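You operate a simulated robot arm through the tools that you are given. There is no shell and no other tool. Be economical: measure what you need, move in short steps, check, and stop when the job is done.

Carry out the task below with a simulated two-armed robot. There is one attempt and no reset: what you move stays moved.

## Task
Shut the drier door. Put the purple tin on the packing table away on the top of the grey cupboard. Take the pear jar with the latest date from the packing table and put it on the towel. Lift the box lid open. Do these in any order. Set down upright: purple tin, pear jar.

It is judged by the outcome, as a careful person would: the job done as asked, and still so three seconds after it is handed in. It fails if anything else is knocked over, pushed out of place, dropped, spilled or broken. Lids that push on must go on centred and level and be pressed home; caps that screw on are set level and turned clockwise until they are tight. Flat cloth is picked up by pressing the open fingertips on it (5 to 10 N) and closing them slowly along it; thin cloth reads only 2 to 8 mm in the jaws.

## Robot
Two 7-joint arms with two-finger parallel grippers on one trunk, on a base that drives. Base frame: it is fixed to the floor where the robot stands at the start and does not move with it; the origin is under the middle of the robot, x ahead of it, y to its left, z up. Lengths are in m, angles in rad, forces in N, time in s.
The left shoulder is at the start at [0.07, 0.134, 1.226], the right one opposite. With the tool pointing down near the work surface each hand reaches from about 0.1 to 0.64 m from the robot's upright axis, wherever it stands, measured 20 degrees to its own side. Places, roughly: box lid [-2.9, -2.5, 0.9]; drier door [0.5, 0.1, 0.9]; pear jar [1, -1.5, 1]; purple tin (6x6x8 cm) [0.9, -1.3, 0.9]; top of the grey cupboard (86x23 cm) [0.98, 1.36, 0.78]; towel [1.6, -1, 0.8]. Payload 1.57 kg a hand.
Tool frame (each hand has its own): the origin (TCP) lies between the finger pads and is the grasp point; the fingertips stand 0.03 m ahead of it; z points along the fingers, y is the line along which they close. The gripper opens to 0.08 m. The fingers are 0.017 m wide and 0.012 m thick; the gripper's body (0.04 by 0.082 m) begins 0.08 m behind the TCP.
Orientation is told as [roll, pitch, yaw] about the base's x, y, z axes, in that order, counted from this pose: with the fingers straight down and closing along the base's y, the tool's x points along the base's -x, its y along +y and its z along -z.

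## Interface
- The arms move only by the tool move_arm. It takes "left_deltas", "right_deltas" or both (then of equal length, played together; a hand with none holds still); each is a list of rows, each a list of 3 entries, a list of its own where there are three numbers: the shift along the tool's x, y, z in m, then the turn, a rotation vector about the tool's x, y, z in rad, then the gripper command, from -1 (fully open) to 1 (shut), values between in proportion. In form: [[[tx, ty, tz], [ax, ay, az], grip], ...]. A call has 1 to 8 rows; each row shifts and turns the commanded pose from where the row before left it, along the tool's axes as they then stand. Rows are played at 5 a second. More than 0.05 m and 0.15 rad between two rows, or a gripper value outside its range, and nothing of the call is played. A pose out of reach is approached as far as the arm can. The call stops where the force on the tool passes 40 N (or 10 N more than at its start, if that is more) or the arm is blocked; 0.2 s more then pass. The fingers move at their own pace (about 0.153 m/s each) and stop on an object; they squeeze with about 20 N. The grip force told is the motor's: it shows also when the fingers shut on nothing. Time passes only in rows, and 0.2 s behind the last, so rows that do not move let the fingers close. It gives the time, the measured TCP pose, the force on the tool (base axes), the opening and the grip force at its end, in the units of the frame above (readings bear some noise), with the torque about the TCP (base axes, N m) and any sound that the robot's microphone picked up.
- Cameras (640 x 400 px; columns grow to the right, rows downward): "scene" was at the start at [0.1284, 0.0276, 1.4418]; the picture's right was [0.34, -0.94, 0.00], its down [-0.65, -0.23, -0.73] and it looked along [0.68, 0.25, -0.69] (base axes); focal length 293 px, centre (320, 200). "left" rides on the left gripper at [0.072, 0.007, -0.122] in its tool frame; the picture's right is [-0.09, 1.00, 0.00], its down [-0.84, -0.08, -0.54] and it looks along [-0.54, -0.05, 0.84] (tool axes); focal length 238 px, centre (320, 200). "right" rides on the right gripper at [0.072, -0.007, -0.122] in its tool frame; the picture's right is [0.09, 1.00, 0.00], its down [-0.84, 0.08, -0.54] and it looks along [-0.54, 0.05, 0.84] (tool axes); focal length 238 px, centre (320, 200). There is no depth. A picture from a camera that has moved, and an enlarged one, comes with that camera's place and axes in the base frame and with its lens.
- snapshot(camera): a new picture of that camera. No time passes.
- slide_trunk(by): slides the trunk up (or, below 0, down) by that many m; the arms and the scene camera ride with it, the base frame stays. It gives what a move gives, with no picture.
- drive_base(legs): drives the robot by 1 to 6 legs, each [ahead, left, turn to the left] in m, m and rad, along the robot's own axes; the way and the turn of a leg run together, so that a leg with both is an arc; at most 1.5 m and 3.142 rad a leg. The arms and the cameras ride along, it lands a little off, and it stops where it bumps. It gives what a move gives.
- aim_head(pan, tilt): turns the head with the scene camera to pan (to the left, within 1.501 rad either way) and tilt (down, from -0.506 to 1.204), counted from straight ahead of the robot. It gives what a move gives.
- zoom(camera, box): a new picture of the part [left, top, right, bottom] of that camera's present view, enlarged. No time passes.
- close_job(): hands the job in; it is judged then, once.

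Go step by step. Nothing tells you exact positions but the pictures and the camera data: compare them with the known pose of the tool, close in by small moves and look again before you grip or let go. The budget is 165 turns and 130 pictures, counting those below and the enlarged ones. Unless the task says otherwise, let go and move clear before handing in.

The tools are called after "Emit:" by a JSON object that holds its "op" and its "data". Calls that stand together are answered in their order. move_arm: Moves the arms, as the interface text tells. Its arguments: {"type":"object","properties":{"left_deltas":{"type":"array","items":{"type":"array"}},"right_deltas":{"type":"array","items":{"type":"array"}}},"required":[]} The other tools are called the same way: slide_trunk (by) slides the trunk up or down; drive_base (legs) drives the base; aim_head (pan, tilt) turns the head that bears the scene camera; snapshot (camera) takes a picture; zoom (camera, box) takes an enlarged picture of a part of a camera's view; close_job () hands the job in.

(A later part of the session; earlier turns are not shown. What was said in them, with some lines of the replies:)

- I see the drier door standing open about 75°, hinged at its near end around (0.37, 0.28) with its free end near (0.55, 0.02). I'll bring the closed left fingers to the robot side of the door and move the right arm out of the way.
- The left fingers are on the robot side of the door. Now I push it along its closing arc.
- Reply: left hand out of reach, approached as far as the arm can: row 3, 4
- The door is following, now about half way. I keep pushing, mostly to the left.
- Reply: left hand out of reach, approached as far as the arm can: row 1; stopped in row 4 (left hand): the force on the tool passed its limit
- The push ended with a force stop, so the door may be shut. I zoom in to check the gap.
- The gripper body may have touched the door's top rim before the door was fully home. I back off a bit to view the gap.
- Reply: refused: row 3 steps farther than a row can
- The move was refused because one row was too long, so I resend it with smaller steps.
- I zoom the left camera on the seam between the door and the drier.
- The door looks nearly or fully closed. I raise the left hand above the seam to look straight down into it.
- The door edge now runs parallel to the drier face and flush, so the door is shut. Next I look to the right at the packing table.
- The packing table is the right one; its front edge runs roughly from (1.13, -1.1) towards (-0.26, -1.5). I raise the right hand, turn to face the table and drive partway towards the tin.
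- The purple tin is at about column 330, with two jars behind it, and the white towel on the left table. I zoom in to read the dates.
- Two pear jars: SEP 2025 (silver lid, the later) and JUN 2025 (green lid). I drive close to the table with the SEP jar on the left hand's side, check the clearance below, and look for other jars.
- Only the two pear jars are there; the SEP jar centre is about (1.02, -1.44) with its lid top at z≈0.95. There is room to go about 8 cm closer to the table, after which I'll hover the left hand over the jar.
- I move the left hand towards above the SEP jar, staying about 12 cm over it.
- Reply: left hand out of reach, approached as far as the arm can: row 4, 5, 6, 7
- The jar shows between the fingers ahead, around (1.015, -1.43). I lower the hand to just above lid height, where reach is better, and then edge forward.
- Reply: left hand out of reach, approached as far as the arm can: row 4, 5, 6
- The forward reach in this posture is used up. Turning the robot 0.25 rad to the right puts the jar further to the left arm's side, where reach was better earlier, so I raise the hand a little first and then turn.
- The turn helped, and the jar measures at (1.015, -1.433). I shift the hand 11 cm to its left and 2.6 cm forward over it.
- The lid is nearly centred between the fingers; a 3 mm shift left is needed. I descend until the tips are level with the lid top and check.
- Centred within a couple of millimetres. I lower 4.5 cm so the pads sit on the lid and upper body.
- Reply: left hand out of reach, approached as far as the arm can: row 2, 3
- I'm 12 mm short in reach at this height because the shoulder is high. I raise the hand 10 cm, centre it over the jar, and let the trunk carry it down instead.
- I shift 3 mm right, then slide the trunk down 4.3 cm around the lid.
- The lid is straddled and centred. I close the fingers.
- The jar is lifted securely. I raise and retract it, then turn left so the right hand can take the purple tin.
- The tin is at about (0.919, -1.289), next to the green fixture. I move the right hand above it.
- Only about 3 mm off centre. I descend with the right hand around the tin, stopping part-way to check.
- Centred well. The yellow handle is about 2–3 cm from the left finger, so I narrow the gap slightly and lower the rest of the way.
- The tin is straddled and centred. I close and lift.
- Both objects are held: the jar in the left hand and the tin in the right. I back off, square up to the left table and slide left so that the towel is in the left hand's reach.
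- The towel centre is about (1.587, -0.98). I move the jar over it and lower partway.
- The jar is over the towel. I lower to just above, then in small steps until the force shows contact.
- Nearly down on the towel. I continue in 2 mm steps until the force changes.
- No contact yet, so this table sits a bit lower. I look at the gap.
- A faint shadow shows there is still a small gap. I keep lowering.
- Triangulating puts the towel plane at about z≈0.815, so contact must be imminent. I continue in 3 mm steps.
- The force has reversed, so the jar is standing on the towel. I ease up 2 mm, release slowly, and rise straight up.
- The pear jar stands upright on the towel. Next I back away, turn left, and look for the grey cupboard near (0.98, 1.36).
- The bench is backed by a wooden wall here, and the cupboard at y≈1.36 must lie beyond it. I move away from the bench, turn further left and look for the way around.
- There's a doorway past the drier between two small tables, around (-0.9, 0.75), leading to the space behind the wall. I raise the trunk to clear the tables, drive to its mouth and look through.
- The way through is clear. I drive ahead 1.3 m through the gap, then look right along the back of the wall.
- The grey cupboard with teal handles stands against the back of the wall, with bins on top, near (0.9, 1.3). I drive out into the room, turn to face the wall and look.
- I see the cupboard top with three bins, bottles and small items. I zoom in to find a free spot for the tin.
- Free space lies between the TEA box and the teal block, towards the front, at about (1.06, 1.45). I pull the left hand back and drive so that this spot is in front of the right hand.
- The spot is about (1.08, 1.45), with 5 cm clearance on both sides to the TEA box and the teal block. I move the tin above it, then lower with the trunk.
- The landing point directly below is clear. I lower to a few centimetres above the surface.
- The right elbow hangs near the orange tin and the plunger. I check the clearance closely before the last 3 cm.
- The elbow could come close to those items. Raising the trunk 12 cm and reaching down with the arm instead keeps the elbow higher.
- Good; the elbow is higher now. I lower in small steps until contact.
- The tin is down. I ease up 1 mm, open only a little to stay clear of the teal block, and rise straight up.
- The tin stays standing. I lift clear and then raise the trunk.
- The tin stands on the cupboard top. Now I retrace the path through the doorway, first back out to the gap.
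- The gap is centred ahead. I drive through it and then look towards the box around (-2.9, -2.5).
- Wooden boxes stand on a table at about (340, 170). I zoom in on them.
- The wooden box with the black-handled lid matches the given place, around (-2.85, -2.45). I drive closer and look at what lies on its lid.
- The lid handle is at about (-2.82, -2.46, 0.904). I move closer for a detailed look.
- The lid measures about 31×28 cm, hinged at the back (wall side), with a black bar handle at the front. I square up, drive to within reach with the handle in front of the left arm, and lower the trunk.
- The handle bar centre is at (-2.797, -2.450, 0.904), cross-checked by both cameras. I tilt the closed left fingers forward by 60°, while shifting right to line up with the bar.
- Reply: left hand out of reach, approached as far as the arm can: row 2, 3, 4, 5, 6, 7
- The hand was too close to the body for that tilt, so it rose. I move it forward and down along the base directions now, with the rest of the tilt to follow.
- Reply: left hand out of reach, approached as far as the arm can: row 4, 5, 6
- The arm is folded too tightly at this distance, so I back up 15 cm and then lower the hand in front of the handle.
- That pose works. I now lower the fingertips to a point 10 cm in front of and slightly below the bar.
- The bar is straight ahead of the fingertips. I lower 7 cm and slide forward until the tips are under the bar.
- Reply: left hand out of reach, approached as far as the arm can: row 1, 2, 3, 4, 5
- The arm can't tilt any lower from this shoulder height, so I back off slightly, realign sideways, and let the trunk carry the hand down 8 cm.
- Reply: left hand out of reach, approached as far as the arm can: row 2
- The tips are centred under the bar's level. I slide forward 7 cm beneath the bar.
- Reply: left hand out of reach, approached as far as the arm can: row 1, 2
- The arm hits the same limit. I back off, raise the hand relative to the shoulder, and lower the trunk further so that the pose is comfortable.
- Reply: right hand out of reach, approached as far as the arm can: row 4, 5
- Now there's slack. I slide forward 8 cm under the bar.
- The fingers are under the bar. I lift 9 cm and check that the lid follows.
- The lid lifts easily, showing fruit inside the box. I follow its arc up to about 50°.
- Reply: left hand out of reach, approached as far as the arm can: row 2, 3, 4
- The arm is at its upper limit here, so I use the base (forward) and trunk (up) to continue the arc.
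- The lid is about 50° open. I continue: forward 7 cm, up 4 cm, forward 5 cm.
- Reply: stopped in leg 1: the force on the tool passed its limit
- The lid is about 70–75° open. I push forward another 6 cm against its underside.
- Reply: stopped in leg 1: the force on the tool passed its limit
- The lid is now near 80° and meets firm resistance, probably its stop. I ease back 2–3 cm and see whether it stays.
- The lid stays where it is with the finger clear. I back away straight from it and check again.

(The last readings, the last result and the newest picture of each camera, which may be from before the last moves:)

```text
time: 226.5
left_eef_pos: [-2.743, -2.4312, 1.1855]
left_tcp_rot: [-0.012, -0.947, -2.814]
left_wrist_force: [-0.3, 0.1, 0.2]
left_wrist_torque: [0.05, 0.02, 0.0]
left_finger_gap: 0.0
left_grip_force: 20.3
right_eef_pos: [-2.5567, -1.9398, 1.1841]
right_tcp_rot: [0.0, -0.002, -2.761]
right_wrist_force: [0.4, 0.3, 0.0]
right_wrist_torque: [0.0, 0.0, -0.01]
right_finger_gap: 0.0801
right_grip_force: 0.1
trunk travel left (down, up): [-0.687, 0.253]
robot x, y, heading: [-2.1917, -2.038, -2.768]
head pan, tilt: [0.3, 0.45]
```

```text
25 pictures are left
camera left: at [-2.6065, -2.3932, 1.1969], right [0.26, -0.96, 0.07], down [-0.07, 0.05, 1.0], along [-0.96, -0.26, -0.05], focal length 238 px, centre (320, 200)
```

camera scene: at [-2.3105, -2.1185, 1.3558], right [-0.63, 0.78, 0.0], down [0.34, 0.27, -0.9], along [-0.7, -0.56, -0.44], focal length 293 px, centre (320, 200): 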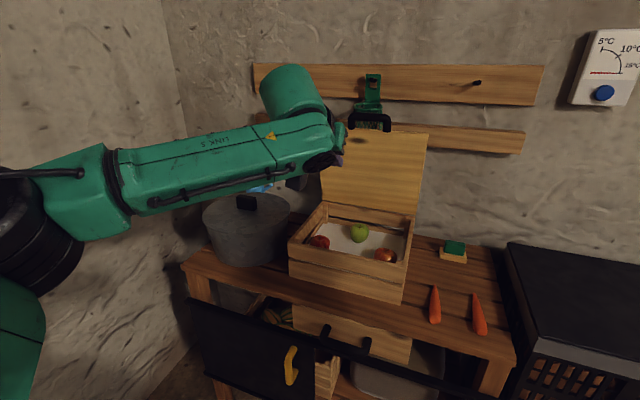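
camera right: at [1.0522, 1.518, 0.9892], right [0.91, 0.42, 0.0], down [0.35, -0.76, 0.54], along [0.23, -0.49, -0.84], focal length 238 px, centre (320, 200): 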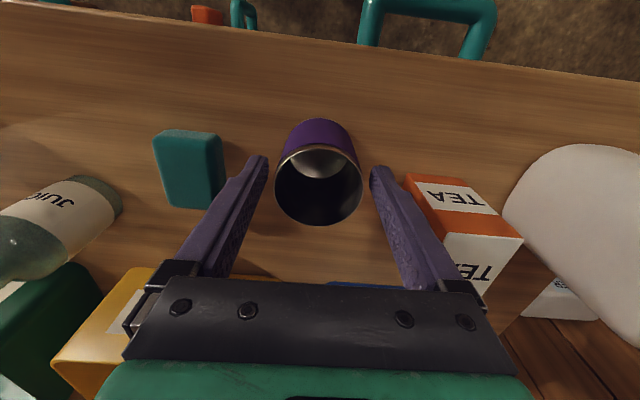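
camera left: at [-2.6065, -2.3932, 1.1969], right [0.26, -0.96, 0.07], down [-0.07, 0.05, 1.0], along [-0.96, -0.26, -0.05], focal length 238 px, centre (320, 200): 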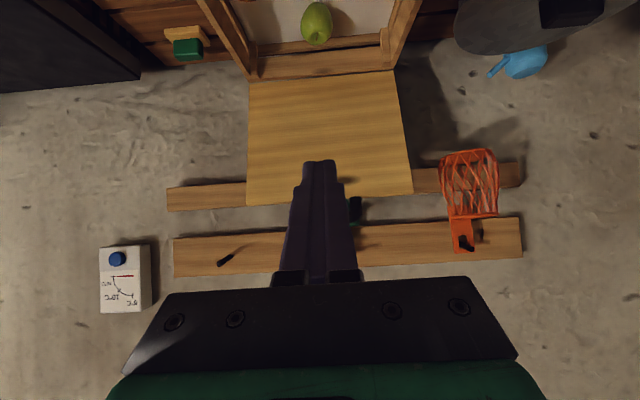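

The lid stands open by itself, and nothing around it has moved. With budget left, I drive back to confirm the drier door is properly shut.

Emit:
{"op": "slide_trunk", "data": {"by": 0.2}}

Emit:
{"op": "drive_base", "data": {"legs": [[-0.5, -0.36, 0], [0, 0, 3.1], [1.3, 0, 0], [0.6, 0, 0]]}}

Emit:
{"op": "aim_head", "data": {"pan": 0.8, "tilt": 0.35}}

Emit:
{"op": "snapshot", "data": {"camera": "scene"}}

```text
time: 228.7
left_eef_pos: [-2.7409, -2.4305, 1.3853]
left_tcp_rot: [-0.011, -0.95, -2.814]
left_wrist_force: [1.0, 0.4, -0.4]
left_wrist_torque: [-0.03, 0.01, 0.0]
left_finger_gap: 0.0001
left_grip_force: 19.8
right_eef_pos: [-2.5563, -1.9411, 1.3851]
right_tcp_rot: [0.001, 0.0, -2.762]
right_wrist_force: [-0.8, 0.1, 0.3]
right_wrist_torque: [0.0, -0.01, -0.02]
right_finger_gap: 0.0803
right_grip_force: 0.0
trunk travel left (down, up): [-0.887, 0.053]
robot x, y, heading: [-2.1884, -2.0383, -2.761]
head pan, tilt: [0.3, 0.45]
```

```text
time: 248.6
left_eef_pos: [0.5179, -0.5335, 1.3869]
left_tcp_rot: [-0.01, -0.951, 0.272]
left_wrist_force: [0.0, 0.0, 0.1]
left_wrist_torque: [0.03, -0.01, 0.02]
left_finger_gap: 0.0001
left_grip_force: 19.9
right_eef_pos: [0.3038, -1.0114, 1.3862]
right_tcp_rot: [0.0, -0.002, 0.325]
right_wrist_force: [-0.8, -0.6, -0.8]
right_wrist_torque: [0.01, -0.01, -0.03]
right_finger_gap: 0.0799
right_grip_force: 0.1
trunk travel left (down, up): [-0.887, 0.053]
robot x, y, heading: [-0.0504, -0.8923, 0.324]
head pan, tilt: [0.3, 0.45]
```

```text
time: 249.5
left_eef_pos: [0.519, -0.5323, 1.3861]
left_tcp_rot: [-0.011, -0.948, 0.273]
left_wrist_force: [-0.4, 0.2, 0.4]
left_wrist_torque: [0.02, 0.0, -0.04]
left_finger_gap: 0.0
left_grip_force: 19.8
right_eef_pos: [0.3056, -1.0112, 1.3849]
right_tcp_rot: [0.001, -0.001, 0.327]
right_wrist_force: [-0.5, -0.5, 0.4]
right_wrist_torque: [0.02, 0.06, -0.02]
right_finger_gap: 0.0801
right_grip_force: 0.1
trunk travel left (down, up): [-0.887, 0.053]
robot x, y, heading: [-0.0517, -0.8939, 0.324]
head pan, tilt: [0.799, 0.351]
```

```text
24 pictures are left
camera scene: at [0.0375, -0.7908, 1.5651], right [0.9, -0.43, 0.0], down [-0.15, -0.31, -0.94], along [0.41, 0.85, -0.34], focal length 293 px, centre (320, 200)
```

scene: 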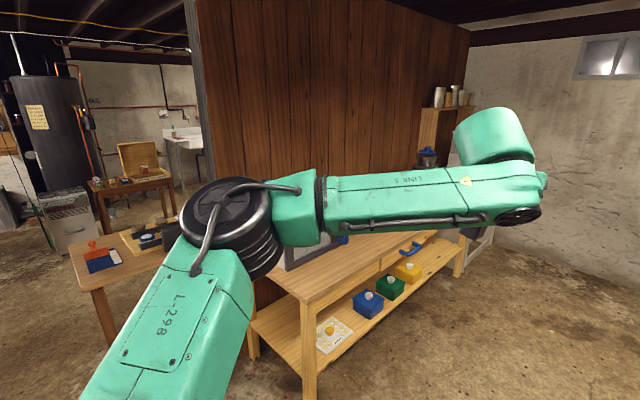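

My own arm hides the drier. I turn to face it directly.

Emit:
{"op": "drive_base", "data": {"legs": [[0, 0, 0.65]]}}

Emit:
{"op": "aim_head", "data": {"pan": 0.05, "tilt": 0.4}}

Emit:
{"op": "snapshot", "data": {"camera": "scene"}}

```text
time: 251.7
left_eef_pos: [0.1831, -0.2584, 1.3867]
left_tcp_rot: [-0.01, -0.951, 0.926]
left_wrist_force: [0.1, 0.8, -0.8]
left_wrist_torque: [-0.03, 0.0, 0.01]
left_finger_gap: 0.0002
left_grip_force: 20.1
right_eef_pos: [0.3055, -0.7684, 1.3844]
right_tcp_rot: [0.002, -0.002, 0.977]
right_wrist_force: [0.6, 0.4, 0.8]
right_wrist_torque: [-0.01, -0.01, 0.02]
right_finger_gap: 0.0802
right_grip_force: 0.0
trunk travel left (down, up): [-0.887, 0.053]
robot x, y, heading: [-0.0499, -0.8861, 0.975]
head pan, tilt: [0.799, 0.351]
```

```text
time: 252.8
left_eef_pos: [0.1823, -0.2592, 1.3875]
left_tcp_rot: [-0.01, -0.95, 0.927]
left_wrist_force: [0.4, 0.5, 0.4]
left_wrist_torque: [0.04, 0.01, 0.0]
left_finger_gap: 0.0004
left_grip_force: 20.5
right_eef_pos: [0.3065, -0.7679, 1.3851]
right_tcp_rot: [0.001, -0.002, 0.979]
right_wrist_force: [0.0, 0.6, -0.5]
right_wrist_torque: [0.02, -0.02, 0.03]
right_finger_gap: 0.0799
right_grip_force: 0.1
trunk travel left (down, up): [-0.887, 0.053]
robot x, y, heading: [-0.0554, -0.888, 0.982]
head pan, tilt: [0.051, 0.4]
```

```text
23 pictures are left
camera scene: at [0.0245, -0.7697, 1.5606], right [0.86, -0.52, 0.0], down [-0.2, -0.33, -0.92], along [0.47, 0.79, -0.39], focal length 293 px, centre (320, 200)
```

scene: 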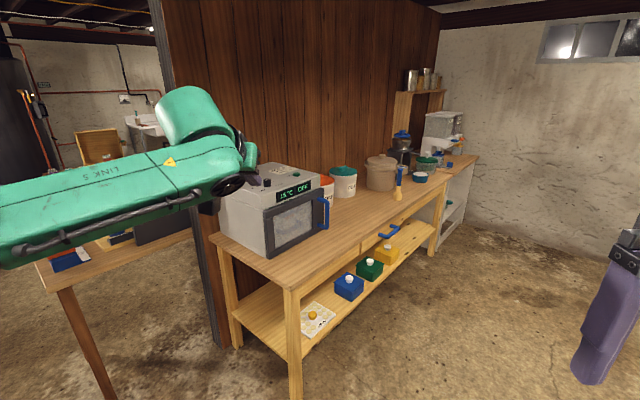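

Emit:
{"op": "zoom", "data": {"camera": "scene", "box": [210, 160, 350, 260]}}

```text
4.00 times, centred on (280, 210) of scene
camera zoom: at [0.0245, -0.7697, 1.5606], right [0.86, -0.52, 0.0], down [-0.2, -0.33, -0.92], along [0.47, 0.79, -0.39], focal length 1171 px, centre (480, 160)
```

zoom: 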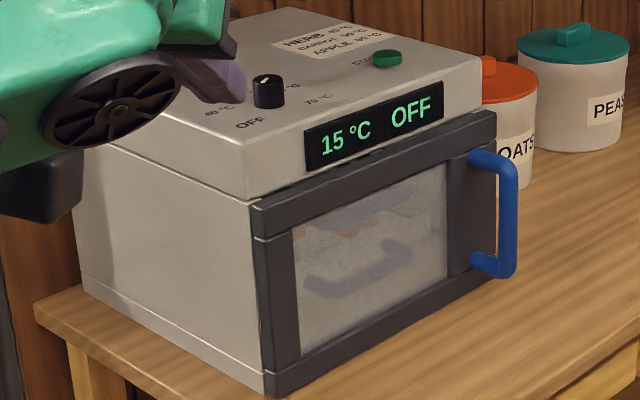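

The drier door is flush and shut, the jar stands on the towel, the tin stands on the cupboard top, and the box lid stands open. Both hands are empty and clear, so I hand in.

Emit:
{"op": "close_job", "data": {}}

```text
The job is handed in.
```

All four jobs are done, and I've handed it in:
- **Drier door:** shut. I went back at the end to check, and it sits flush with the drier.
- **Purple tin:** standing upright on top of the grey cupboard, between the tea box and the teal block.
- **Pear jar:** the later one, dated SEP 2025 (the other was JUN 2025), is standing upright on the towel.
- **Box lid:** lifted open on the wooden fruit box, and it stayed up after I backed away.

I saw nothing knocked over or pushed out of place.
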